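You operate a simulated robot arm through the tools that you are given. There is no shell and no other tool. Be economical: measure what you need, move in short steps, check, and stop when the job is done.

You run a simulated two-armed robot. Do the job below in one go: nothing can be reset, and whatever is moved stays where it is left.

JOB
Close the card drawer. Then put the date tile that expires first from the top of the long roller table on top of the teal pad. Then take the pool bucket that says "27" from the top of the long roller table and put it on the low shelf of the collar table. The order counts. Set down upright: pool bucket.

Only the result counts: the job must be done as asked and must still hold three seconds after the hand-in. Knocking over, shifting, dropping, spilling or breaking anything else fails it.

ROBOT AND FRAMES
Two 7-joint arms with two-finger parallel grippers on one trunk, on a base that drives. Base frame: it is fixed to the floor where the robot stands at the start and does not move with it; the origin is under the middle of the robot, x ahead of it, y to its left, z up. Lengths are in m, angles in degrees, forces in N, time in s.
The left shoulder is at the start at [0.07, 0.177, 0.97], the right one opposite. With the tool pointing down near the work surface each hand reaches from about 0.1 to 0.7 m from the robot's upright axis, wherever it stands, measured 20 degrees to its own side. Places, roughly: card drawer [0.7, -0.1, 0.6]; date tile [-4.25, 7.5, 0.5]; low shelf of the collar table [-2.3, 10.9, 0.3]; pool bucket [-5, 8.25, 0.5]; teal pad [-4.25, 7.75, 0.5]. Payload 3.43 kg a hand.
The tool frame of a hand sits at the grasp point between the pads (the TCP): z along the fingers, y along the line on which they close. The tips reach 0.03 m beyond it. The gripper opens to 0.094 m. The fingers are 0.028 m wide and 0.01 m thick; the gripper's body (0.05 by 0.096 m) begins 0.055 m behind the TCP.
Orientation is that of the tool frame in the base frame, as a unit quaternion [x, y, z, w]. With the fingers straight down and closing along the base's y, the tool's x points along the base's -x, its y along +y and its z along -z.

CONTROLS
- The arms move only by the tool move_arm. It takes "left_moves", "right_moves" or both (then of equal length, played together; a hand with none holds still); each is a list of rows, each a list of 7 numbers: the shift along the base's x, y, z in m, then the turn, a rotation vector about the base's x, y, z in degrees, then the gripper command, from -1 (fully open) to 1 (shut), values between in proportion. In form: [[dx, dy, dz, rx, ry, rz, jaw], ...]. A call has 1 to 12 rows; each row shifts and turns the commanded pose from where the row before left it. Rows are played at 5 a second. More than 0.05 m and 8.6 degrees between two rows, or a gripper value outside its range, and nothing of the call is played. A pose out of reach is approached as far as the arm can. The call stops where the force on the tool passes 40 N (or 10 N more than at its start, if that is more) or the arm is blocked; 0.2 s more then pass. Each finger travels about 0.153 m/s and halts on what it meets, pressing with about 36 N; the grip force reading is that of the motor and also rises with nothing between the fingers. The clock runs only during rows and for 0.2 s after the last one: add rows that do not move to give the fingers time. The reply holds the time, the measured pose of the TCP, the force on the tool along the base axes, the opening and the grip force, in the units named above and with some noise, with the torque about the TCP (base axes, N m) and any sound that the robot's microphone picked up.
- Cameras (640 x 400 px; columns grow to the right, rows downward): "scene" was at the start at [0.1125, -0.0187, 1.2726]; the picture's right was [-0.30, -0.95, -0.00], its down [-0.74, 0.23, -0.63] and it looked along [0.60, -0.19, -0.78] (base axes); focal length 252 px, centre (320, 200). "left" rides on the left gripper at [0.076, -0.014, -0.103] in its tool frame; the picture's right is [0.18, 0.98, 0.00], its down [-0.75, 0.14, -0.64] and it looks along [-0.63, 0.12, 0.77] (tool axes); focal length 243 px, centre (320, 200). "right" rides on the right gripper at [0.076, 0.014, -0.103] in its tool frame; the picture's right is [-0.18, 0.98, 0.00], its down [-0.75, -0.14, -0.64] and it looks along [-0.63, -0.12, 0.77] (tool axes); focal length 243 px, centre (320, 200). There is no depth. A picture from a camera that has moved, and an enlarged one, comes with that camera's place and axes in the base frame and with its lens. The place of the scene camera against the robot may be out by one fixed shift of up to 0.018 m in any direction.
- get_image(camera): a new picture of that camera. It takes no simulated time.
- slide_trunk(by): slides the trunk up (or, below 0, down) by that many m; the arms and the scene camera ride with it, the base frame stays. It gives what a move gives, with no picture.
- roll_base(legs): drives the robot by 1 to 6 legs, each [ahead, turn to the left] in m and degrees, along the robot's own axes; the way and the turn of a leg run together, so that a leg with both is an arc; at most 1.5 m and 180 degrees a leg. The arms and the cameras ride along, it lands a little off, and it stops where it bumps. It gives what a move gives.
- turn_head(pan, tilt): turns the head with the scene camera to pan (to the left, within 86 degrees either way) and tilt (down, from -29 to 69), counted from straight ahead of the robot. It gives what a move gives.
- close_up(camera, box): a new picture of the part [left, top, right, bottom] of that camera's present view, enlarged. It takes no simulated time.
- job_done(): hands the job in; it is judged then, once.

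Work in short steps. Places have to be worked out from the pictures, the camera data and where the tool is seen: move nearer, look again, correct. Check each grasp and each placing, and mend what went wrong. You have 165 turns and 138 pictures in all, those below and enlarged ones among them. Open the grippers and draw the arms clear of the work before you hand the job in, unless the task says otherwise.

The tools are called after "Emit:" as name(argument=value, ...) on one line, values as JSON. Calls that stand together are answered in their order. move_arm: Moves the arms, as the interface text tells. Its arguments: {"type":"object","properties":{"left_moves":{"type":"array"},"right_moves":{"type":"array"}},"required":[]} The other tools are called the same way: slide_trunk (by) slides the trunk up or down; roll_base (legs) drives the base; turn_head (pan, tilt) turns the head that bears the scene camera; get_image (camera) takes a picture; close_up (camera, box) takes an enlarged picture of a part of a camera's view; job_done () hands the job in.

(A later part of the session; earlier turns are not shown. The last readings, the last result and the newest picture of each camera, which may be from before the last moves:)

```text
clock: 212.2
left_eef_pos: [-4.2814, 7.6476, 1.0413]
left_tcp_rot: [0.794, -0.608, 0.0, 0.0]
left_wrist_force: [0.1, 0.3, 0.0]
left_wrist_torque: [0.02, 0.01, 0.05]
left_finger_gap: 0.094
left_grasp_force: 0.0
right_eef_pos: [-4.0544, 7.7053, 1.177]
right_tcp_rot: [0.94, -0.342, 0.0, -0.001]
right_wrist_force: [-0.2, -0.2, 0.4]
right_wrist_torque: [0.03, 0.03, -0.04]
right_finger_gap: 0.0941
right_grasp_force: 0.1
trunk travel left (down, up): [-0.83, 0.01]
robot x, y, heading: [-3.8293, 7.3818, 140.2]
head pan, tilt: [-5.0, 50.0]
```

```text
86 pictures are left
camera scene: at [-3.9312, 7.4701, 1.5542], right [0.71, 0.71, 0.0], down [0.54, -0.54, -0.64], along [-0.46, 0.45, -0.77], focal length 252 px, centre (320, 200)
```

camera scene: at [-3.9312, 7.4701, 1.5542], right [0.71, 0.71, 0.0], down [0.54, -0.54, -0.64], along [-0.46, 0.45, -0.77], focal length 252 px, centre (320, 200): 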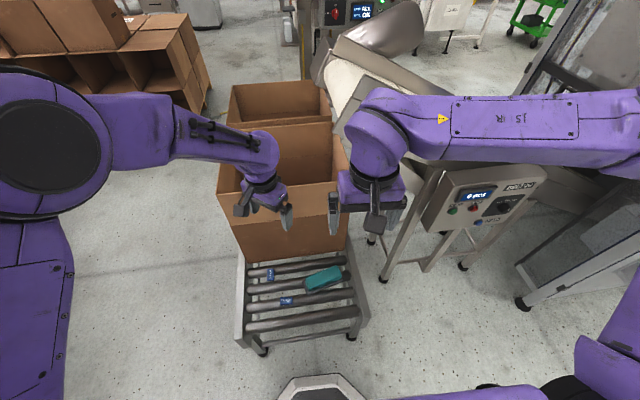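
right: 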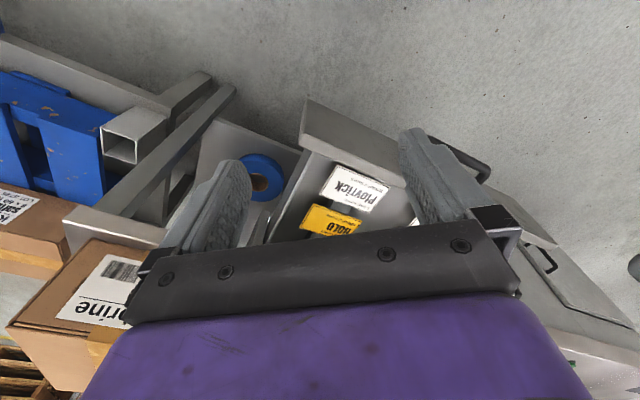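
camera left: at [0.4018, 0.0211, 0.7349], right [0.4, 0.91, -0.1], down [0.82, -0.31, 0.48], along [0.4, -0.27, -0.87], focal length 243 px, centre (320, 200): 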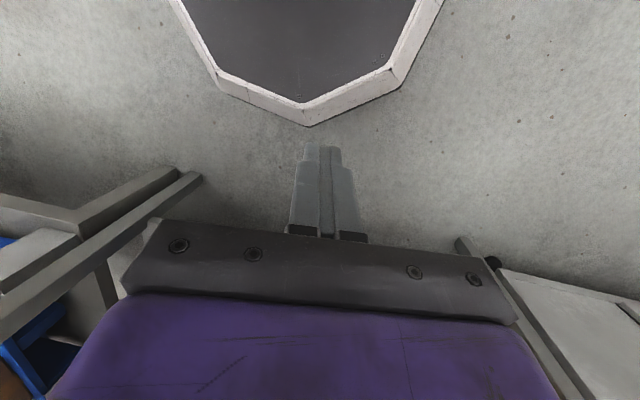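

The arms are clear of the carton. I lower the trunk 0.2 m, then turn the left gripper to match the tile and tilt it slightly.

Emit:
slide_trunk(by=-0.2)

Emit:
move_arm(left_moves=[[0, 0, -0.02, 0, 0, 7.4, -1], [-0.01, 0, -0.02, 0, 0, 7.4, -1], [-0.02, -0.01, -0.02, 0, 0, 7.4, -1], [-0.02, -0.01, -0.02, 0, 0, 7.4, -1], [-0.02, -0.01, -0.02, 0, 0, 7.4, -1], [0, 0, 0, 4.5, 5.9, 0, -1], [0, 0, 0, 4.5, 5.9, 0, -1]])

Emit:
get_image(camera="left")

Emit:
get_image(camera="scene")

```text
clock: 214.4
left_eef_pos: [-4.2819, 7.6474, 0.8419]
left_tcp_rot: [0.794, -0.608, 0.001, 0.001]
left_wrist_force: [0.2, 0.0, 0.4]
left_wrist_torque: [0.01, 0.0, 0.01]
left_finger_gap: 0.0941
left_grasp_force: 0.0
right_eef_pos: [-4.0565, 7.7079, 0.9771]
right_tcp_rot: [0.939, -0.343, 0.0, 0.001]
right_wrist_force: [-0.7, -0.2, 0.0]
right_wrist_torque: [-0.02, 0.01, 0.0]
right_finger_gap: 0.0941
right_grasp_force: 0.1
trunk travel left (down, up): [-0.63, 0.21]
robot x, y, heading: [-3.8285, 7.3801, 140.1]
head pan, tilt: [-5.0, 50.0]
```

```text
clock: 216.0
left_eef_pos: [-4.3518, 7.6197, 0.7426]
left_tcp_rot: [0.938, -0.322, -0.123, -0.042]
left_wrist_force: [-0.6, -0.7, 0.1]
left_wrist_torque: [-0.01, -0.02, -0.01]
left_finger_gap: 0.094
left_grasp_force: 0.0
right_eef_pos: [-4.0575, 7.7074, 0.9761]
right_tcp_rot: [0.94, -0.342, -0.001, 0.001]
right_wrist_force: [0.3, -0.7, -0.1]
right_wrist_torque: [0.02, -0.01, -0.03]
right_finger_gap: 0.0941
right_grasp_force: 0.0
trunk travel left (down, up): [-0.63, 0.21]
robot x, y, heading: [-3.8304, 7.3827, 140.2]
head pan, tilt: [-5.0, 50.0]
```

```text
85 pictures are left
camera left: at [-4.2654, 7.5699, 0.8221], right [-0.46, -0.89, -0.04], down [-0.53, 0.24, 0.81], along [-0.71, 0.4, -0.58], focal length 243 px, centre (320, 200)
```

left: 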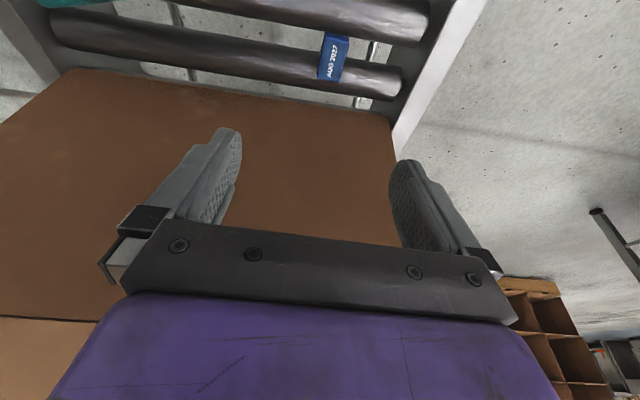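

```text
84 pictures are left
camera scene: at [-3.9331, 7.4718, 1.3539], right [0.71, 0.71, 0.0], down [0.54, -0.54, -0.64], along [-0.46, 0.45, -0.77], focal length 252 px, centre (320, 200)
```

scene: 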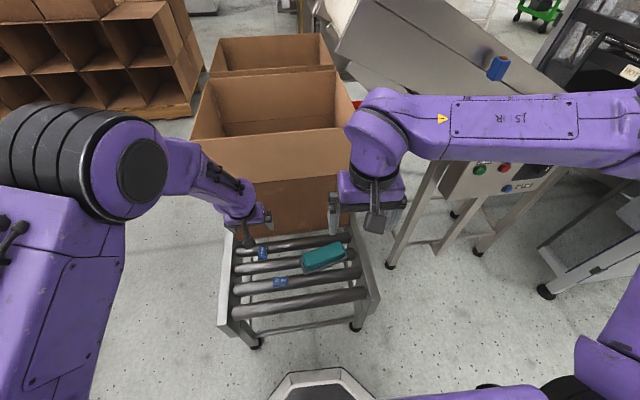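

Both cameras put the AUG tile near [-4.385, 7.63], if the table is about 0.5 m high. I come closer to pin down its height.

Emit:
move_arm(left_moves=[[-0.01, 0.003, -0.03, 0, 0, 0, -1], [-0.01, 0.003, -0.03, 0, 0, 0, -1], [-0.008, 0.002, -0.03, 0, 0, 0, -1], [-0.0, 0.0, -0.02, 0, 0, 0, -1]])

Emit:
get_image(camera="left")

Emit:
close_up(camera="scene", box=[200, 180, 360, 280])

```text
clock: 217.0
left_eef_pos: [-4.3813, 7.6298, 0.6318]
left_tcp_rot: [0.938, -0.323, -0.122, -0.04]
left_wrist_force: [0.3, -0.1, 0.4]
left_wrist_torque: [-0.01, -0.02, -0.02]
left_finger_gap: 0.094
left_grasp_force: 0.0
right_eef_pos: [-4.0567, 7.7084, 0.9763]
right_tcp_rot: [0.94, -0.342, -0.001, 0.001]
right_wrist_force: [-0.1, -0.2, 0.2]
right_wrist_torque: [-0.02, 0.02, -0.01]
right_finger_gap: 0.0942
right_grasp_force: 0.0
trunk travel left (down, up): [-0.63, 0.21]
robot x, y, heading: [-3.8277, 7.3826, 140.1]
head pan, tilt: [-5.0, 50.0]
```

```text
83 pictures are left
camera left: at [-4.2943, 7.5811, 0.7115], right [-0.46, -0.88, -0.04], down [-0.53, 0.24, 0.81], along [-0.71, 0.4, -0.58], focal length 243 px, centre (320, 200)
```

left: 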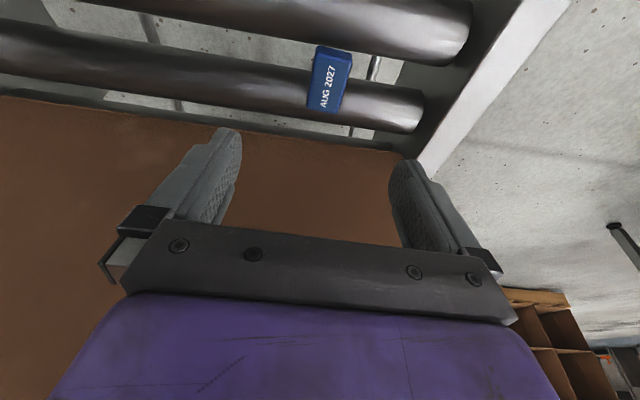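

```text
4.00 times, centred on (280, 230) of scene
camera zoom: at [-3.9336, 7.4719, 1.3539], right [0.71, 0.71, 0.0], down [0.54, -0.54, -0.64], along [-0.46, 0.45, -0.77], focal length 1008 px, centre (480, 80)
```

zoom: 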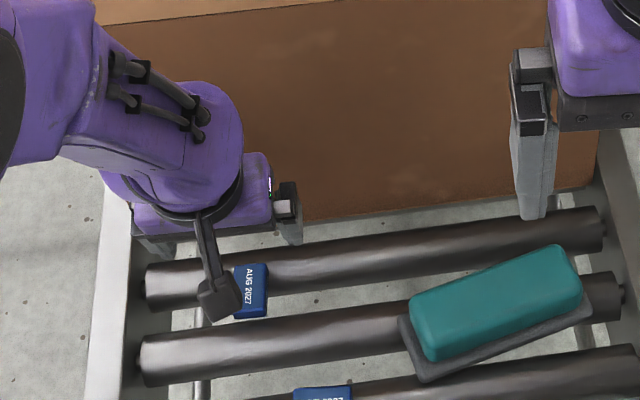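

The tile's top is at about z 0.535, at [-4.38, 7.627]. I go down until the tips are just below its top.

Emit:
move_arm(left_moves=[[0.001, -0.002, -0.025, 0, 0, 0, -1], [0.001, -0.002, -0.025, 0, 0, 0, -1], [0.001, -0.001, -0.02, 0, 0, 0, -1], [0, 0, -0.008, 0, 0, 0, -1]])

Emit:
get_image(camera="left")

Emit:
close_up(camera="scene", box=[200, 200, 320, 275])

```text
clock: 218.0
left_eef_pos: [-4.3789, 7.6225, 0.5534]
left_tcp_rot: [0.938, -0.323, -0.122, -0.041]
left_wrist_force: [-0.8, 0.8, -0.6]
left_wrist_torque: [0.0, 0.03, 0.02]
left_finger_gap: 0.0938
left_grasp_force: 0.0
right_eef_pos: [-4.0565, 7.7087, 0.9768]
right_tcp_rot: [0.94, -0.342, 0.0, 0.001]
right_wrist_force: [-0.2, 0.0, 1.1]
right_wrist_torque: [0.02, 0.01, 0.01]
right_finger_gap: 0.0941
right_grasp_force: 0.0
trunk travel left (down, up): [-0.63, 0.21]
robot x, y, heading: [-3.8295, 7.3802, 140.1]
head pan, tilt: [-5.0, 50.0]
```

```text
81 pictures are left
camera left: at [-4.2916, 7.5728, 0.6338], right [-0.46, -0.88, -0.04], down [-0.53, 0.24, 0.81], along [-0.71, 0.4, -0.58], focal length 243 px, centre (320, 200)
```

left: 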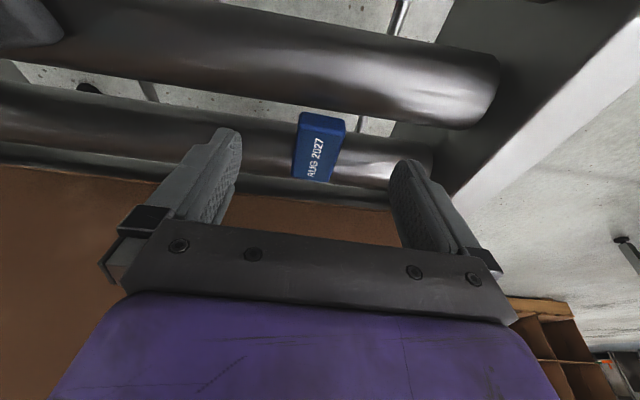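

```text
5.33 times, centred on (260, 238) of scene
camera zoom: at [-3.9334, 7.4718, 1.3539], right [0.71, 0.71, 0.0], down [0.54, -0.54, -0.64], along [-0.46, 0.45, -0.77], focal length 1344 px, centre (640, 0)
```

zoom: 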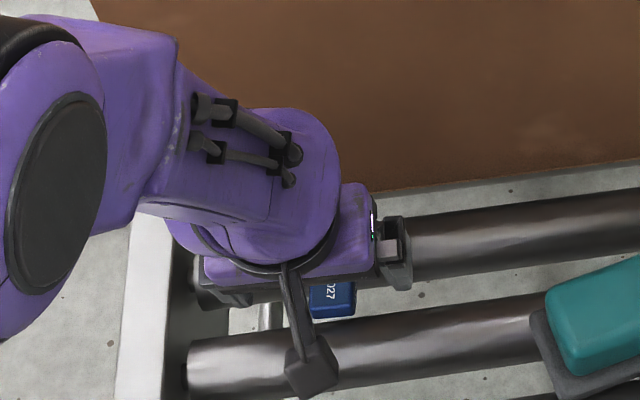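

Re-triangulating puts the tile's top lower, at about [-4.394, 7.633, 0.50]. I adjust and go down further, then look.

Emit:
move_arm(left_moves=[[-0.006, 0.004, -0.012, 0, 0, 0, -1], [-0.005, 0.0035, -0.012, 0, 0, 0, -1], [0, 0, -0.009, 0, 0, 0, -1]])

Emit:
get_image(camera="left")

```text
clock: 218.8
left_eef_pos: [-4.3875, 7.6295, 0.5326]
left_tcp_rot: [0.937, -0.323, -0.126, -0.042]
left_wrist_force: [19.3, -18.5, 45.9]
left_wrist_torque: [1.02, -2.21, -1.35]
left_finger_gap: 0.0923
left_grasp_force: 0.1
right_eef_pos: [-4.0512, 7.7039, 0.9808]
right_tcp_rot: [0.94, -0.341, -0.005, 0.0]
right_wrist_force: [-0.2, 0.0, -0.2]
right_wrist_torque: [-0.05, 0.0, -0.01]
right_finger_gap: 0.0941
right_grasp_force: 0.1
trunk travel left (down, up): [-0.63, 0.21]
robot x, y, heading: [-3.8267, 7.3802, 140.4]
head pan, tilt: [-5.0, 50.0]
stopped in row 3 (left hand): the force on the tool passed its limit at 56 N (the readings are from after the stop); the commanded pose is now the measured one
```

```text
79 pictures are left
camera left: at [-4.2992, 7.5787, 0.6114], right [-0.47, -0.88, -0.05], down [-0.52, 0.23, 0.82], along [-0.71, 0.41, -0.57], focal length 243 px, centre (320, 200)
```

left: 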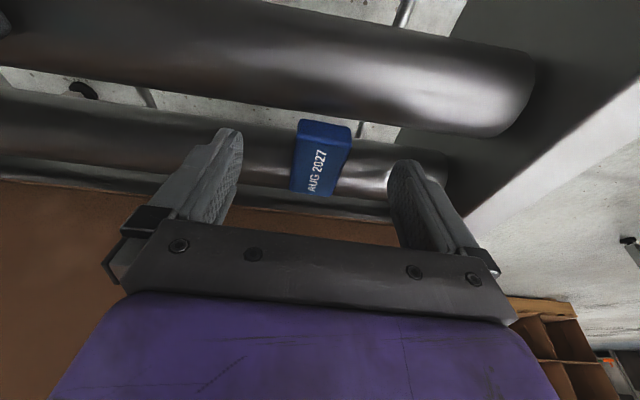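

The tips touched the roller at z about 0.504, beside the tile. I rise 5 mm and close on the tile.

Emit:
move_arm(left_moves=[[0, 0, 0.005, 0, 0, 0, -1], [0, 0, 0, 0, 0, 0, -0.2], [0, 0, 0, 0, 0, 0, 0.4], [0, 0, 0, 0, 0, 0, 1], [0, 0, 0, 0, 0, 0, 1]])

Emit:
get_image(camera="left")

```text
clock: 220.0
left_eef_pos: [-4.3902, 7.6298, 0.5326]
left_tcp_rot: [0.938, -0.322, -0.125, -0.042]
left_wrist_force: [-3.0, 1.0, 10.2]
left_wrist_torque: [0.17, -0.01, 0.07]
left_finger_gap: 0.0286
left_grasp_force: 36.6
right_eef_pos: [-4.0561, 7.7076, 0.9771]
right_tcp_rot: [0.94, -0.341, 0.0, 0.0]
right_wrist_force: [0.0, 0.2, -0.4]
right_wrist_torque: [0.0, 0.0, 0.0]
right_finger_gap: 0.0941
right_grasp_force: 0.1
trunk travel left (down, up): [-0.63, 0.21]
robot x, y, heading: [-3.8325, 7.3808, 140.3]
head pan, tilt: [-5.0, 50.0]
```

```text
78 pictures are left
camera left: at [-4.3027, 7.5806, 0.6118], right [-0.46, -0.89, -0.04], down [-0.53, 0.23, 0.82], along [-0.71, 0.4, -0.58], focal length 243 px, centre (320, 200)
```

left: 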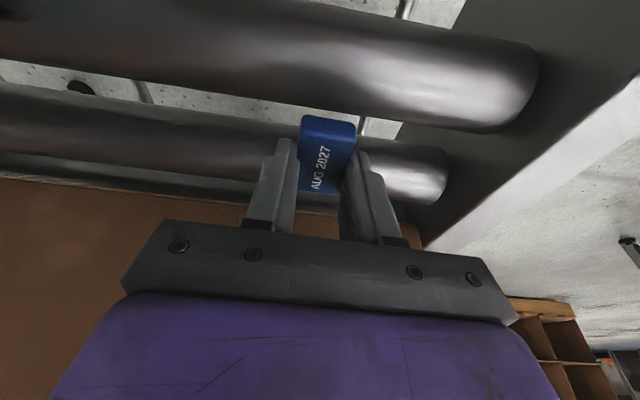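

The tile is gripped with a 0.029 m gap. I lift it and at the same time move the right hand up and back to make room.

Emit:
move_arm(left_moves=[[0.001, -0.001, 0.02, 0, 0, 0, 1], [0.003, -0.003, 0.03, 0, 0, 0, 1], [0.005, -0.004, 0.03, 0, 0, 0, 1], [0.005, -0.004, 0.03, 0, 0, 0, 1]], right_moves=[[0.01, -0.01, 0.04, 0, 0, 0, -1], [0.02, -0.01, 0.04, 0, 0, 0, -1], [0.02, -0.01, 0.04, 0, 0, 0, -1], [0.02, -0.01, 0.04, 0, 0, 0, -1]])

Emit:
get_image(camera="scene")

Emit:
get_image(camera="left")

```text
clock: 221.0
left_eef_pos: [-4.3762, 7.6202, 0.644]
left_tcp_rot: [0.938, -0.323, -0.124, -0.042]
left_wrist_force: [-0.2, -0.5, 0.3]
left_wrist_torque: [-0.02, 0.0, 0.01]
left_finger_gap: 0.0285
left_grasp_force: 35.8
right_eef_pos: [-3.9836, 7.6646, 1.1358]
right_tcp_rot: [0.94, -0.341, -0.002, 0.002]
right_wrist_force: [0.1, -0.6, -0.1]
right_wrist_torque: [0.03, 0.03, -0.04]
right_finger_gap: 0.0938
right_grasp_force: 0.1
trunk travel left (down, up): [-0.63, 0.21]
robot x, y, heading: [-3.8315, 7.3837, 140.0]
head pan, tilt: [-5.0, 50.0]
```

```text
77 pictures are left
camera scene: at [-3.931, 7.47, 1.3541], right [0.7, 0.71, 0.0], down [0.54, -0.54, -0.64], along [-0.46, 0.45, -0.76], focal length 252 px, centre (320, 200)
```

scene: 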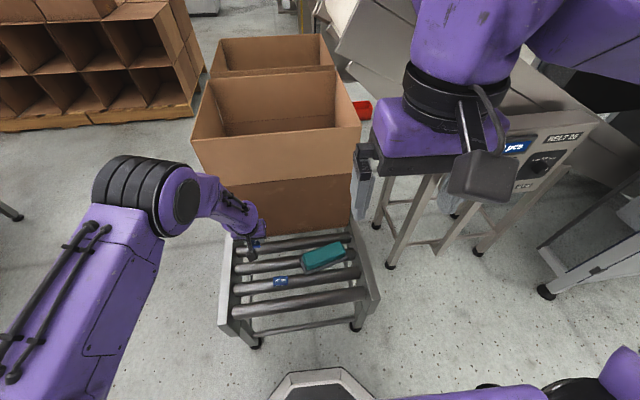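

```text
76 pictures are left
camera left: at [-4.2885, 7.5697, 0.7235], right [-0.47, -0.88, -0.05], down [-0.53, 0.24, 0.82], along [-0.71, 0.4, -0.58], focal length 243 px, centre (320, 200)
```

left: 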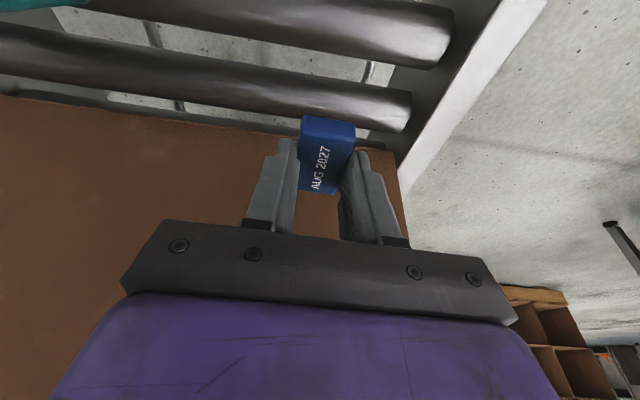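

The tile is held firmly. I carry it over toward the pad at about [-4.22, 7.775], staying high.

Emit:
move_arm(left_moves=[[0.03, 0.03, 0.02, 0, 0, 0, 1], [0.03, 0.03, 0.01, 0, 0, 0, 1], [0.03, 0.03, 0, 0, 0, 0, 1], [0.03, 0.03, 0, 0, 0, 0, 1], [0.02, 0.035, 0, 0, 0, 0, 1]])

Emit:
get_image(camera="left")

Emit:
close_up(camera="scene", box=[220, 190, 380, 290])

```text
clock: 222.2
left_eef_pos: [-4.24, 7.7743, 0.6694]
left_tcp_rot: [0.937, -0.323, -0.123, -0.041]
left_wrist_force: [0.7, 0.0, -0.5]
left_wrist_torque: [-0.01, 0.02, -0.02]
left_finger_gap: 0.0287
left_grasp_force: 36.8
right_eef_pos: [-3.9864, 7.6672, 1.1357]
right_tcp_rot: [0.94, -0.341, 0.001, 0.001]
right_wrist_force: [0.7, -0.3, -0.1]
right_wrist_torque: [-0.03, -0.03, -0.04]
right_finger_gap: 0.0941
right_grasp_force: 0.1
trunk travel left (down, up): [-0.63, 0.21]
robot x, y, heading: [-3.8289, 7.3804, 140.3]
head pan, tilt: [-5.0, 50.0]
```

```text
75 pictures are left
camera left: at [-4.1524, 7.7254, 0.7481], right [-0.46, -0.88, -0.04], down [-0.53, 0.24, 0.81], along [-0.71, 0.4, -0.58], focal length 243 px, centre (320, 200)
```

left: 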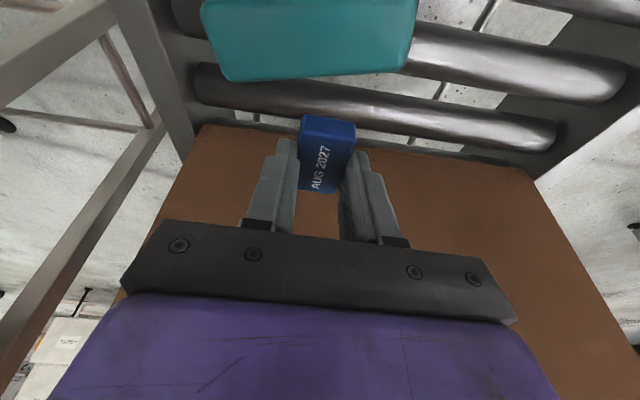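

```text
4.00 times, centred on (300, 240) of scene
camera zoom: at [-3.9337, 7.4725, 1.3538], right [0.7, 0.71, 0.0], down [0.54, -0.54, -0.64], along [-0.46, 0.45, -0.77], focal length 1008 px, centre (400, 40)
```

zoom: 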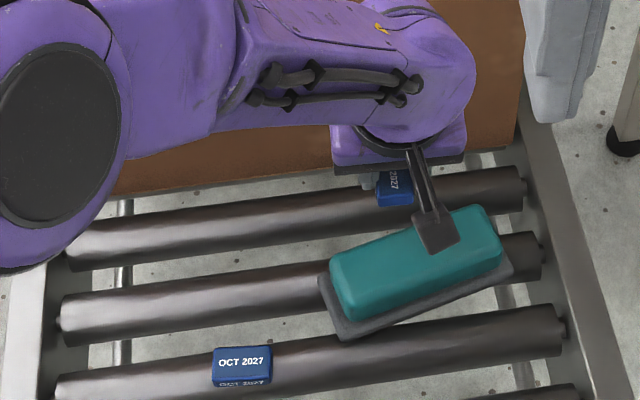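

The pad's centre is at about [-4.21, 7.77]. I move over it and descend to just above its top.

Emit:
move_arm(left_moves=[[0.02, -0.003, 0, 0, 0, 0, 1], [0.015, -0.003, 0, 0, 0, 0, 1], [0, 0, -0.03, 0, 0, 0, 1], [0, 0, -0.03, 0, 0, 0, 1], [0, 0, -0.01, 0, 0, 0, 1]])

Emit:
get_image(camera="left")

Emit:
close_up(camera="scene", box=[250, 200, 370, 275])

```text
clock: 223.4
left_eef_pos: [-4.2015, 7.7663, 0.6008]
left_tcp_rot: [0.938, -0.323, -0.123, -0.041]
left_wrist_force: [-0.7, 0.2, -1.7]
left_wrist_torque: [0.02, -0.01, 0.03]
left_finger_gap: 0.0286
left_grasp_force: 36.2
right_eef_pos: [-3.9847, 7.6654, 1.1361]
right_tcp_rot: [0.94, -0.341, -0.001, 0.001]
right_wrist_force: [0.1, -0.6, 0.2]
right_wrist_torque: [-0.02, 0.0, -0.02]
right_finger_gap: 0.0939
right_grasp_force: 0.0
trunk travel left (down, up): [-0.63, 0.21]
robot x, y, heading: [-3.828, 7.3819, 140.2]
head pan, tilt: [-5.0, 50.0]
```

```text
73 pictures are left
camera left: at [-4.1148, 7.717, 0.6794], right [-0.46, -0.88, -0.04], down [-0.53, 0.24, 0.82], along [-0.71, 0.4, -0.58], focal length 243 px, centre (320, 200)
```

left: 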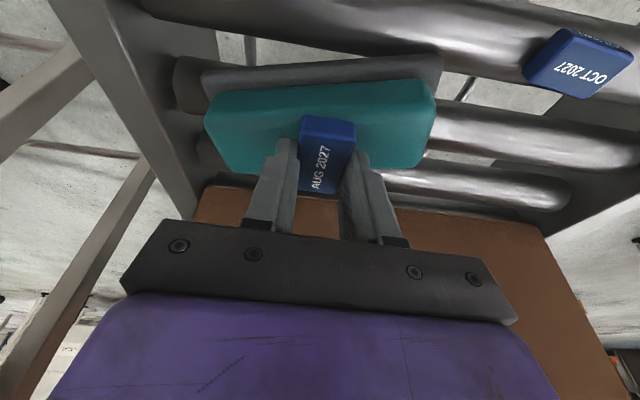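

```text
5.33 times, centred on (310, 238) of scene
camera zoom: at [-3.933, 7.4715, 1.354], right [0.7, 0.71, 0.0], down [0.54, -0.54, -0.64], along [-0.46, 0.45, -0.77], focal length 1344 px, centre (373, 0)
```

zoom: 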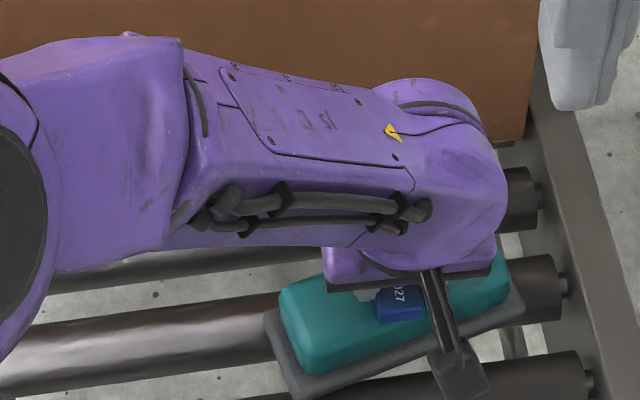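

The tile sits over the pad's middle. I creep down in small steps until it touches.

Emit:
move_arm(left_moves=[[0.003, -0.002, -0.006, 0, 0, 0, 1], [0.002, -0.001, -0.005, 0, 0, 0, 1], [0, 0, -0.004, 0, 0, 0, 1]])

```text
clock: 224.2
left_eef_pos: [-4.1953, 7.7649, 0.5887]
left_tcp_rot: [0.937, -0.323, -0.125, -0.042]
left_wrist_force: [0.1, -0.8, 14.2]
left_wrist_torque: [0.18, 0.13, 0.0]
left_finger_gap: 0.0286
left_grasp_force: 35.9
right_eef_pos: [-3.9846, 7.6638, 1.1359]
right_tcp_rot: [0.94, -0.341, 0.0, 0.0]
right_wrist_force: [1.0, 0.0, 0.6]
right_wrist_torque: [-0.01, -0.01, 0.01]
right_finger_gap: 0.094
right_grasp_force: 0.0
trunk travel left (down, up): [-0.63, 0.21]
robot x, y, heading: [-3.8319, 7.3814, 140.3]
head pan, tilt: [-5.0, 50.0]
```

Contact at 14 N with z 0.589, so the tile rests on the pad. I open slowly and rise straight up.

Emit:
move_arm(left_moves=[[0, 0, 0.001, 0, 0, 0, 0.2], [0, 0, 0, 0, 0, 0, -0.2], [0, 0, 0, 0, 0, 0, -0.6], [0.004, -0.003, 0.02, 0, 0, 0, -0.6], [0.006, -0.005, 0.03, 0, 0, 0, -0.6], [0.006, -0.005, 0.03, 0, 0, 0, -0.6], [0.01, -0.008, 0.04, 0, 0, 0, -0.6]])

Emit:
get_image(camera="left")

Emit:
close_up(camera="scene", box=[220, 190, 380, 290])

```text
clock: 225.8
left_eef_pos: [-4.1703, 7.7432, 0.7104]
left_tcp_rot: [0.937, -0.323, -0.124, -0.042]
left_wrist_force: [-0.1, -1.1, 1.2]
left_wrist_torque: [-0.01, 0.01, 0.01]
left_finger_gap: 0.0752
left_grasp_force: 0.0
right_eef_pos: [-3.9849, 7.664, 1.1369]
right_tcp_rot: [0.94, -0.341, -0.001, 0.001]
right_wrist_force: [0.7, -0.8, -0.7]
right_wrist_torque: [0.0, 0.03, -0.01]
right_finger_gap: 0.0938
right_grasp_force: 0.0
trunk travel left (down, up): [-0.63, 0.21]
robot x, y, heading: [-3.8294, 7.3822, 140.3]
head pan, tilt: [-5.0, 50.0]
```

```text
71 pictures are left
camera left: at [-4.0813, 7.6943, 0.7891], right [-0.46, -0.88, -0.05], down [-0.53, 0.24, 0.82], along [-0.71, 0.4, -0.58], focal length 243 px, centre (320, 200)
```

left: 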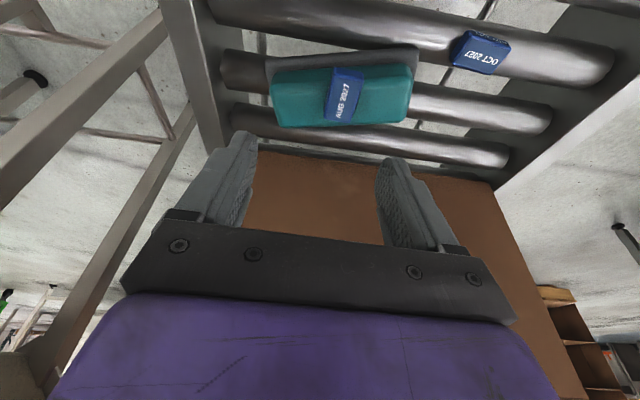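

```text
4.00 times, centred on (300, 240) of scene
camera zoom: at [-3.9315, 7.4704, 1.354], right [0.7, 0.71, 0.0], down [0.54, -0.54, -0.64], along [-0.46, 0.45, -0.77], focal length 1008 px, centre (400, 40)
```

zoom: 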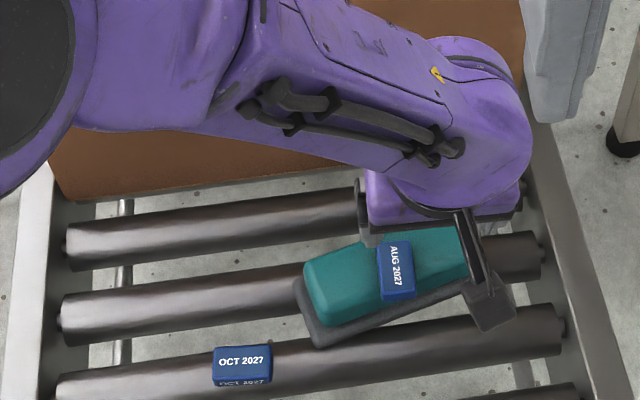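

The AUG tile lies on the pad, but the opening finger seems to have dragged the pad about 2 cm along the rollers. I close the hand and move it aside to measure this properly.

Emit:
move_arm(left_moves=[[-0.01, -0.03, 0.02, 0, 0, 0, 0.5], [-0.02, -0.03, 0.0, 0, 0, 0, 1], [-0.03, -0.03, 0, 0, 0, 0, 1], [-0.03, -0.03, 0, 0, 0, 0, 1], [-0.03, -0.03, 0, 0, 0, 0, 1]])

Emit:
close_up(camera="scene", box=[220, 190, 380, 290])

Emit:
get_image(camera="left")

```text
clock: 227.0
left_eef_pos: [-4.2948, 7.5934, 0.7281]
left_tcp_rot: [0.937, -0.324, -0.124, -0.043]
left_wrist_force: [-0.3, 0.0, -0.1]
left_wrist_torque: [0.02, 0.01, -0.02]
left_finger_gap: 0.0002
left_grasp_force: 33.4
right_eef_pos: [-3.9877, 7.6635, 1.1357]
right_tcp_rot: [0.94, -0.341, 0.0, 0.0]
right_wrist_force: [0.4, 1.0, 0.8]
right_wrist_torque: [0.01, -0.04, -0.02]
right_finger_gap: 0.0941
right_grasp_force: 0.0
trunk travel left (down, up): [-0.63, 0.21]
robot x, y, heading: [-3.8271, 7.3808, 140.1]
head pan, tilt: [-5.0, 50.0]
```

```text
4.00 times, centred on (300, 240) of scene
camera zoom: at [-3.9348, 7.4703, 1.3539], right [0.7, 0.71, 0.0], down [0.54, -0.54, -0.64], along [-0.46, 0.45, -0.77], focal length 1008 px, centre (400, 40)
```

zoom: 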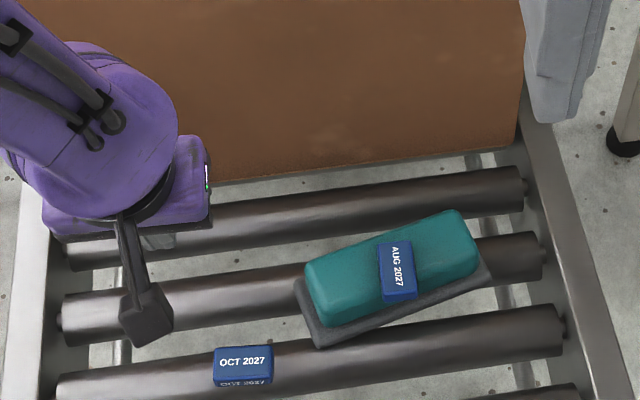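

```text
68 pictures are left
camera left: at [-4.2068, 7.5444, 0.8082], right [-0.47, -0.88, -0.05], down [-0.53, 0.24, 0.81], along [-0.71, 0.41, -0.58], focal length 243 px, centre (320, 200)
```

left: 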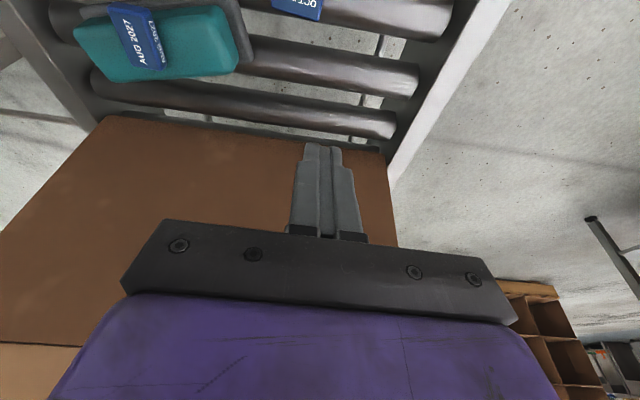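

The pad did shift about 2.4 cm toward the left rail; I'll nudge it back gently. I bring the closed fingers to the pad's left end, at about [-4.267, 7.665], and check before touching.

Emit:
move_arm(left_moves=[[0.012, 0.025, -0.03, 0, 0, 0, 1], [0.012, 0.025, -0.03, 0, 0, 0, 1], [0.01, 0.017, -0.04, 0, 0, 0, 1], [0, 0, -0.035, 0, 0, 0, 1], [0, 0, -0.02, 0, 0, 0, 1]])

Emit:
get_image(camera="left")

Emit:
close_up(camera="scene", box=[220, 190, 380, 290])

```text
clock: 228.2
left_eef_pos: [-4.2562, 7.6588, 0.5694]
left_tcp_rot: [0.937, -0.323, -0.123, -0.042]
left_wrist_force: [-0.6, -0.9, -1.1]
left_wrist_torque: [0.02, -0.01, -0.01]
left_finger_gap: 0.0001
left_grasp_force: 33.0
right_eef_pos: [-3.9854, 7.6657, 1.1358]
right_tcp_rot: [0.94, -0.341, -0.001, 0.0]
right_wrist_force: [-0.5, 0.7, -0.3]
right_wrist_torque: [0.03, -0.01, 0.01]
right_finger_gap: 0.094
right_grasp_force: 0.1
trunk travel left (down, up): [-0.63, 0.21]
robot x, y, heading: [-3.8293, 7.3844, 140.3]
head pan, tilt: [-5.0, 50.0]
```

```text
67 pictures are left
camera left: at [-4.1684, 7.6091, 0.6495], right [-0.47, -0.88, -0.04], down [-0.53, 0.24, 0.82], along [-0.71, 0.4, -0.58], focal length 243 px, centre (320, 200)
```

left: 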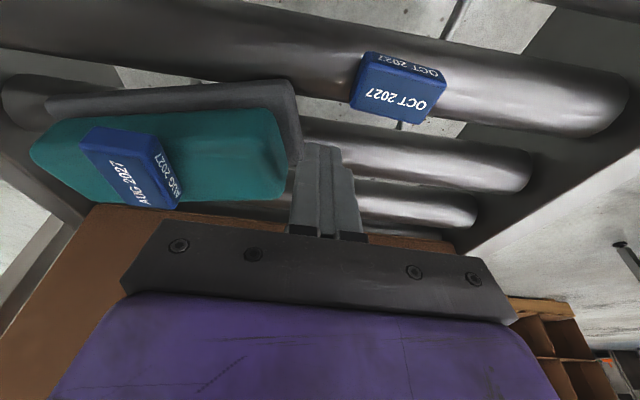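

```text
4.00 times, centred on (300, 240) of scene
camera zoom: at [-3.9333, 7.4716, 1.354], right [0.7, 0.71, 0.0], down [0.54, -0.54, -0.64], along [-0.46, 0.45, -0.77], focal length 1008 px, centre (400, 40)
```

zoom: 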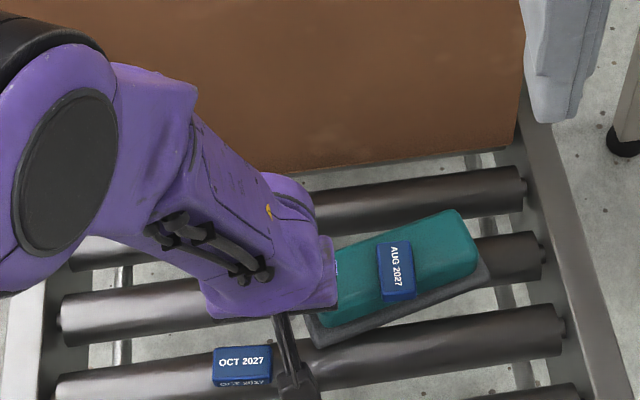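

The finger is just beside the pad's end and clear of the OCT tile. I push slowly along the rollers.

Emit:
move_arm(left_moves=[[0, 0, -0.006, 0, 0, 0, 1], [0.0025, 0.0032, 0, 0, 0, 0, 1], [0.0025, 0.0032, 0, 0, 0, 0, 1], [0.0025, 0.0032, 0, 0, 0, 0, 1], [0.0025, 0.0032, 0, 0, 0, 0, 1], [0.0025, 0.0032, 0, 0, 0, 0, 1], [0.0025, 0.0032, 0, 0, 0, 0, 1]])

Emit:
close_up(camera="scene", box=[220, 190, 380, 290])

```text
clock: 229.8
left_eef_pos: [-4.2402, 7.6793, 0.5661]
left_tcp_rot: [0.937, -0.323, -0.124, -0.041]
left_wrist_force: [-0.4, -0.7, -0.2]
left_wrist_torque: [0.03, 0.0, 0.01]
left_finger_gap: 0.0001
left_grasp_force: 32.5
right_eef_pos: [-3.9849, 7.6661, 1.1361]
right_tcp_rot: [0.94, -0.341, 0.0, 0.0]
right_wrist_force: [-0.3, -0.8, -0.2]
right_wrist_torque: [0.0, 0.0, -0.01]
right_finger_gap: 0.094
right_grasp_force: 0.1
trunk travel left (down, up): [-0.63, 0.21]
robot x, y, heading: [-3.827, 7.3775, 140.2]
head pan, tilt: [-5.0, 50.0]
```

```text
4.00 times, centred on (300, 240) of scene
camera zoom: at [-3.933, 7.4715, 1.3539], right [0.7, 0.71, 0.0], down [0.54, -0.54, -0.64], along [-0.46, 0.45, -0.77], focal length 1008 px, centre (400, 40)
```

zoom: 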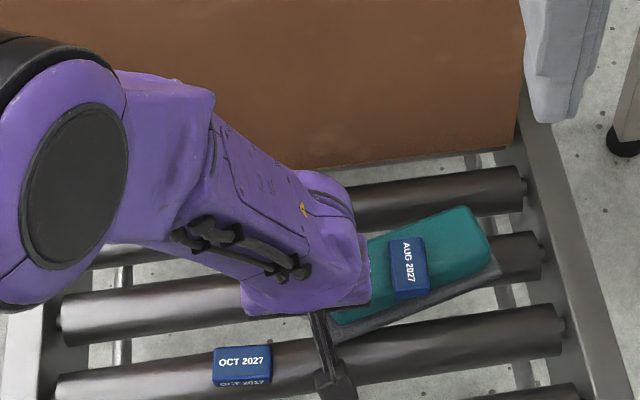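

It moved about half the way, and the tile rides along. I push another 1.2 cm.

Emit:
move_arm(left_moves=[[0.0025, 0.0032, 0, 0, 0, 0, 1], [0.0025, 0.0032, 0, 0, 0, 0, 1], [0.0022, 0.003, 0, 0, 0, 0, 1]])

Emit:
close_up(camera="scene", box=[220, 190, 380, 290])

```text
clock: 230.6
left_eef_pos: [-4.2338, 7.6888, 0.5649]
left_tcp_rot: [0.938, -0.323, -0.123, -0.041]
left_wrist_force: [-0.2, 0.6, 0.2]
left_wrist_torque: [0.02, -0.01, 0.0]
left_finger_gap: 0.0
left_grasp_force: 33.2
right_eef_pos: [-3.9859, 7.6664, 1.1342]
right_tcp_rot: [0.94, -0.341, -0.001, 0.001]
right_wrist_force: [0.0, -0.1, -0.1]
right_wrist_torque: [0.0, -0.01, 0.02]
right_finger_gap: 0.0938
right_grasp_force: 0.0
trunk travel left (down, up): [-0.63, 0.21]
robot x, y, heading: [-3.8296, 7.3789, 140.2]
head pan, tilt: [-5.0, 50.0]
```

```text
4.00 times, centred on (300, 240) of scene
camera zoom: at [-3.933, 7.4716, 1.3539], right [0.7, 0.71, 0.0], down [0.54, -0.54, -0.64], along [-0.46, 0.45, -0.77], focal length 1008 px, centre (400, 40)
```

zoom: 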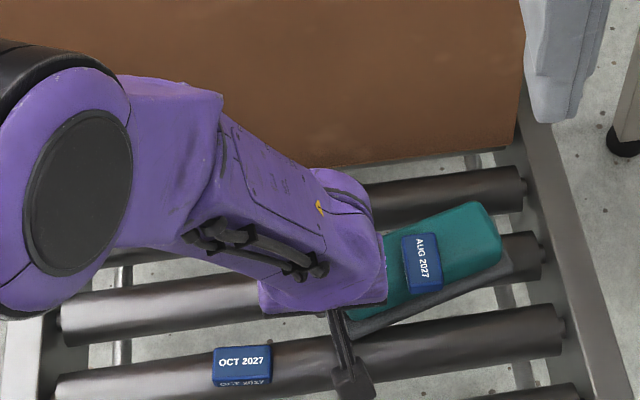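

The pad's right end is back at its original place. I back the finger off, lift, and verify.

Emit:
move_arm(left_moves=[[-0.004, -0.005, 0, 0, 0, 0, 1], [-0.004, -0.005, 0.02, 0, 0, 0, 1], [0, 0, 0.04, 0, 0, 0, 1], [0, 0, 0.04, 0, 0, 0, 1], [-0.01, -0.02, 0.04, 0, 0, 0, 1], [-0.02, -0.03, 0.02, 0, 0, 0, 1], [-0.02, -0.03, 0.02, 0, 0, 0, 1]])

Emit:
close_up(camera="scene", box=[220, 190, 380, 290])

```text
clock: 232.2
left_eef_pos: [-4.2934, 7.594, 0.7432]
left_tcp_rot: [0.937, -0.323, -0.123, -0.042]
left_wrist_force: [0.4, -0.1, 0.2]
left_wrist_torque: [-0.01, 0.0, -0.01]
left_finger_gap: 0.0
left_grasp_force: 32.4
right_eef_pos: [-3.9855, 7.6634, 1.1349]
right_tcp_rot: [0.94, -0.342, 0.0, 0.0]
right_wrist_force: [-0.1, 0.1, 0.3]
right_wrist_torque: [-0.01, -0.02, 0.0]
right_finger_gap: 0.0937
right_grasp_force: 0.1
trunk travel left (down, up): [-0.63, 0.21]
robot x, y, heading: [-3.83, 7.38, 140.0]
head pan, tilt: [-5.0, 50.0]
```

```text
4.00 times, centred on (300, 240) of scene
camera zoom: at [-3.9334, 7.4701, 1.354], right [0.7, 0.71, 0.0], down [0.54, -0.54, -0.64], along [-0.46, 0.45, -0.77], focal length 1008 px, centre (400, 40)
```

zoom: 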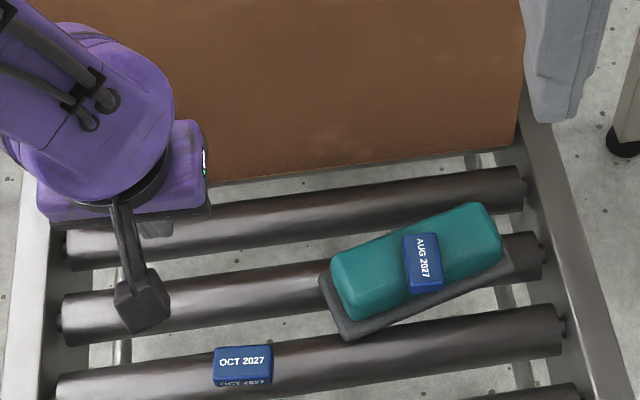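

Pad, tile and OCT tile are all in place. Now for the bucket: I raise the left hand, swing left, and drive around to the table's south-west side.

Emit:
move_arm(left_moves=[[0.02, -0.02, 0.04, 0, 0, 0, 0], [0.02, -0.02, 0.04, -4.5, -5.9, 0, -1], [0.0, 0.0, 0.04, -4.5, -5.9, 0, -1]])

Emit:
roll_base(legs=[[0, 92], [0.75, 0], [0, -60]])

Emit:
turn_head(pan=-30, tilt=30)

Emit:
get_image(camera="scene")

```text
clock: 233.0
left_eef_pos: [-4.252, 7.5573, 0.8661]
left_tcp_rot: [0.946, -0.325, 0.001, -0.001]
left_wrist_force: [0.0, 0.7, -0.4]
left_wrist_torque: [0.0, 0.01, 0.01]
left_finger_gap: 0.094
left_grasp_force: 0.1
right_eef_pos: [-3.9855, 7.665, 1.1363]
right_tcp_rot: [0.94, -0.341, -0.001, 0.001]
right_wrist_force: [-1.0, -0.4, 0.0]
right_wrist_torque: [-0.01, -0.01, 0.0]
right_finger_gap: 0.094
right_grasp_force: 0.1
trunk travel left (down, up): [-0.63, 0.21]
robot x, y, heading: [-3.8289, 7.3808, 139.9]
head pan, tilt: [-5.0, 50.0]
```

```text
clock: 243.7
left_eef_pos: [-4.7434, 6.7021, 0.8649]
left_tcp_rot: [0.999, -0.051, -0.001, 0.0]
left_wrist_force: [0.0, 0.1, 0.7]
left_wrist_torque: [0.04, 0.01, 0.01]
left_finger_gap: 0.0942
left_grasp_force: 0.1
right_eef_pos: [-4.5745, 6.9355, 1.1353]
right_tcp_rot: [0.998, -0.068, 0.0, 0.0]
right_wrist_force: [0.1, 0.7, -0.4]
right_wrist_torque: [-0.03, -0.01, 0.02]
right_finger_gap: 0.0938
right_grasp_force: 0.1
trunk travel left (down, up): [-0.63, 0.21]
robot x, y, heading: [-4.2913, 6.7791, 172.3]
head pan, tilt: [-5.0, 50.0]
```

```text
clock: 244.6
left_eef_pos: [-4.744, 6.703, 0.8646]
left_tcp_rot: [0.999, -0.05, -0.002, -0.001]
left_wrist_force: [0.1, -0.7, 0.0]
left_wrist_torque: [-0.02, 0.01, -0.01]
left_finger_gap: 0.0938
left_grasp_force: 0.1
right_eef_pos: [-4.5741, 6.9358, 1.1357]
right_tcp_rot: [0.998, -0.068, 0.0, 0.0]
right_wrist_force: [0.6, -0.6, 0.4]
right_wrist_torque: [-0.02, 0.0, -0.02]
right_finger_gap: 0.0943
right_grasp_force: 0.0
trunk travel left (down, up): [-0.63, 0.21]
robot x, y, heading: [-4.2898, 6.774, 172.1]
head pan, tilt: [-30.0, 30.0]
```

```text
62 pictures are left
camera scene: at [-4.4241, 6.8437, 1.3834], right [0.61, 0.79, 0.0], down [0.4, -0.31, -0.87], along [-0.69, 0.53, -0.5], focal length 252 px, centre (320, 200)
```

scene: 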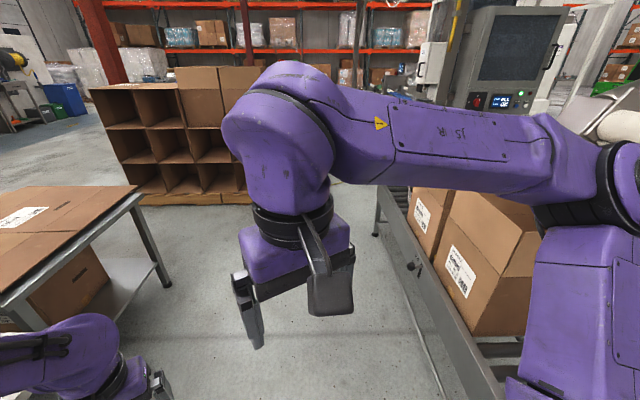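

There is a work table on the left, leaving an aisle about 1.4 m wide. I turn to run parallel to the roller table and drive 1.1 m along it.

Emit:
roll_base(legs=[[0, -30], [1.1, 0]])

Emit:
turn_head(pan=-60, tilt=40)

Emit:
get_image(camera="scene")

```text
clock: 251.6
left_eef_pos: [-5.5724, 7.6204, 0.8644]
left_tcp_rot: [0.949, -0.315, -0.001, 0.0]
left_wrist_force: [0.4, 0.2, 0.6]
left_wrist_torque: [-0.02, -0.04, 0.0]
left_finger_gap: 0.0939
left_grasp_force: 0.0
right_eef_pos: [-5.309, 7.7334, 1.135]
right_tcp_rot: [0.944, -0.331, 0.0, 0.0]
right_wrist_force: [-0.1, 0.2, -0.2]
right_wrist_torque: [-0.02, -0.03, 0.02]
right_finger_gap: 0.0939
right_grasp_force: 0.1
trunk travel left (down, up): [-0.63, 0.21]
robot x, y, heading: [-5.1468, 7.4523, 141.4]
head pan, tilt: [-30.0, 30.0]
```

```text
clock: 252.6
left_eef_pos: [-5.5714, 7.6189, 0.8652]
left_tcp_rot: [0.949, -0.315, -0.001, -0.001]
left_wrist_force: [0.6, 0.3, 0.3]
left_wrist_torque: [0.0, 0.0, 0.0]
left_finger_gap: 0.0939
left_grasp_force: 0.0
right_eef_pos: [-5.3093, 7.7335, 1.1348]
right_tcp_rot: [0.943, -0.332, 0.0, 0.001]
right_wrist_force: [-1.0, 0.1, 0.9]
right_wrist_torque: [0.01, -0.02, -0.01]
right_finger_gap: 0.0941
right_grasp_force: 0.0
trunk travel left (down, up): [-0.63, 0.21]
robot x, y, heading: [-5.1423, 7.4494, 141.4]
head pan, tilt: [-60.0, 40.0]
```

```text
61 pictures are left
camera scene: at [-5.1832, 7.5718, 1.3681], right [0.99, -0.15, 0.0], down [-0.1, -0.64, -0.77], along [0.11, 0.76, -0.64], focal length 252 px, centre (320, 200)
```

scene: 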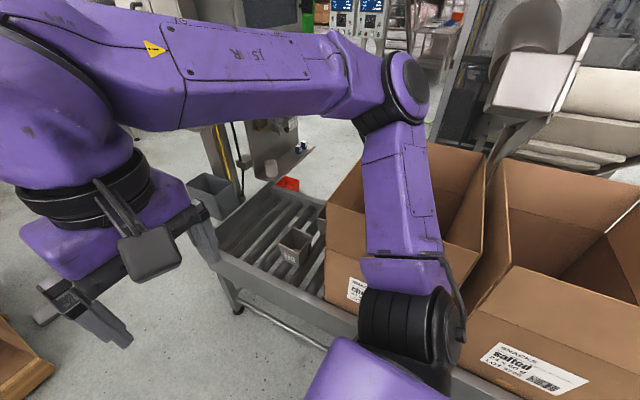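

I see a small grey bucket on the rollers and other containers nearby. I zoom in to read them.

Emit:
close_up(camera="scene", box=[180, 140, 340, 290])

```text
2.67 times, centred on (260, 215) of scene
camera zoom: at [-5.1832, 7.5718, 1.3681], right [0.99, -0.15, 0.0], down [-0.1, -0.64, -0.77], along [0.11, 0.76, -0.64], focal length 672 px, centre (480, 160)
```

zoom: 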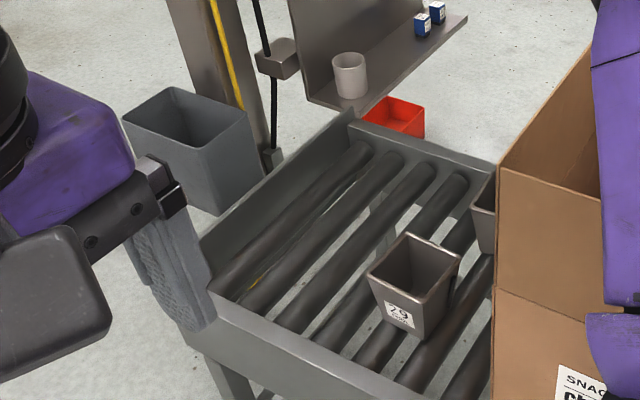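

Emit:
close_up(camera="scene", box=[262, 215, 312, 247])

```text
12.50 times, centred on (287, 231) of scene
camera zoom: at [-5.1832, 7.5718, 1.3681], right [0.99, -0.15, 0.0], down [-0.1, -0.64, -0.77], along [0.11, 0.76, -0.64], focal length 3149 px, centre (732, -188)
```

zoom: 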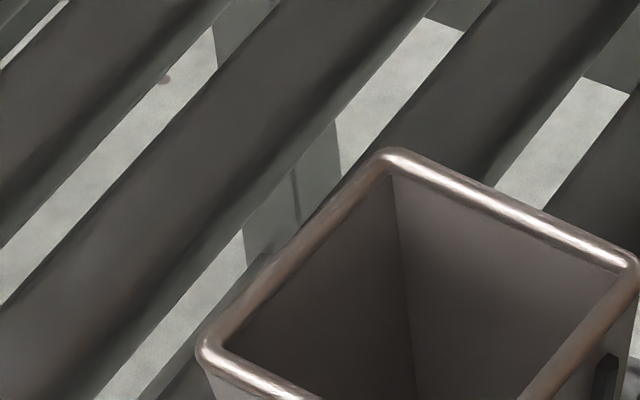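

Too high; I shift the crop down onto the label.

Emit:
close_up(camera="scene", box=[270, 235, 320, 275])

```text
10.00 times, centred on (295, 255) of scene
camera zoom: at [-5.1832, 7.5718, 1.3681], right [0.99, -0.15, 0.0], down [-0.1, -0.64, -0.77], along [0.11, 0.76, -0.64], focal length 2519 px, centre (570, -350)
```

zoom: 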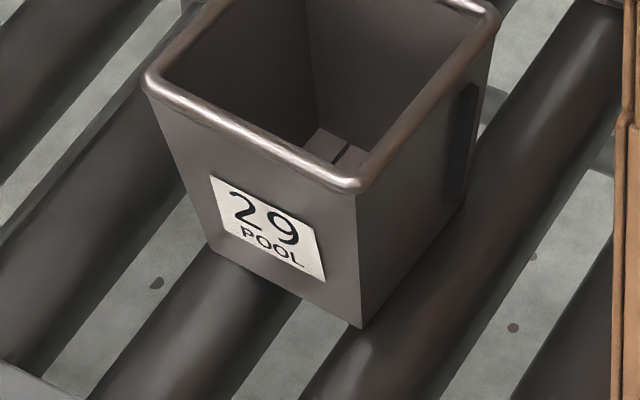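

The visible bucket reads "29". The other one, half hidden behind the carton on the far side of the table, must be "27". I drive 0.5 m further and turn to face the table.

Emit:
roll_base(legs=[[0.5, 0], [0, -89]])

Emit:
turn_head(pan=0, tilt=45)

Emit:
get_image(camera="scene")

```text
clock: 259.2
left_eef_pos: [-5.3771, 8.193, 0.8655]
left_tcp_rot: [-0.461, 0.887, 0.0, 0.001]
left_wrist_force: [-1.0, -0.8, -0.5]
left_wrist_torque: [-0.01, 0.03, 0.0]
left_finger_gap: 0.0939
left_grasp_force: 0.1
right_eef_pos: [-5.2554, 7.933, 1.135]
right_tcp_rot: [-0.447, 0.895, 0.0, 0.0]
right_wrist_force: [0.7, 0.6, -0.6]
right_wrist_torque: [0.03, 0.0, 0.0]
right_finger_gap: 0.0942
right_grasp_force: 0.1
trunk travel left (down, up): [-0.63, 0.21]
robot x, y, heading: [-5.5309, 7.7632, 53.3]
head pan, tilt: [-60.0, 40.0]
```

```text
clock: 260.6
left_eef_pos: [-5.3768, 8.193, 0.8656]
left_tcp_rot: [-0.46, 0.888, 0.0, 0.001]
left_wrist_force: [-0.2, 1.1, 0.5]
left_wrist_torque: [0.01, -0.03, -0.01]
left_finger_gap: 0.0944
left_grasp_force: 0.1
right_eef_pos: [-5.2555, 7.932, 1.1358]
right_tcp_rot: [-0.447, 0.894, 0.0, 0.0]
right_wrist_force: [-0.9, -0.9, 0.3]
right_wrist_torque: [0.0, -0.02, 0.01]
right_finger_gap: 0.094
right_grasp_force: 0.1
trunk travel left (down, up): [-0.63, 0.21]
robot x, y, heading: [-5.531, 7.7599, 52.9]
head pan, tilt: [0.0, 45.0]
```

```text
57 pictures are left
camera scene: at [-5.4631, 7.8722, 1.3609], right [0.8, -0.6, 0.0], down [-0.43, -0.56, -0.71], along [0.43, 0.56, -0.71], focal length 252 px, centre (320, 200)
```

scene: 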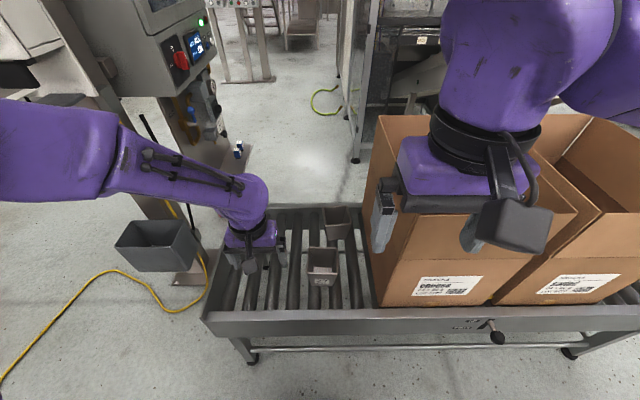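

Now both buckets are in view: 29 in front, the other behind it beside the carton. I zoom in on them.

Emit:
close_up(camera="scene", box=[290, 195, 370, 295])

```text
4.00 times, centred on (330, 245) of scene
camera zoom: at [-5.4631, 7.8722, 1.3609], right [0.8, -0.6, 0.0], down [-0.43, -0.56, -0.71], along [0.43, 0.56, -0.71], focal length 1008 px, centre (280, 20)
```

zoom: 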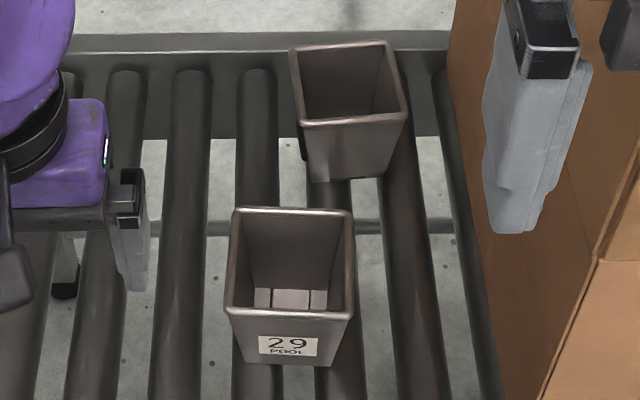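

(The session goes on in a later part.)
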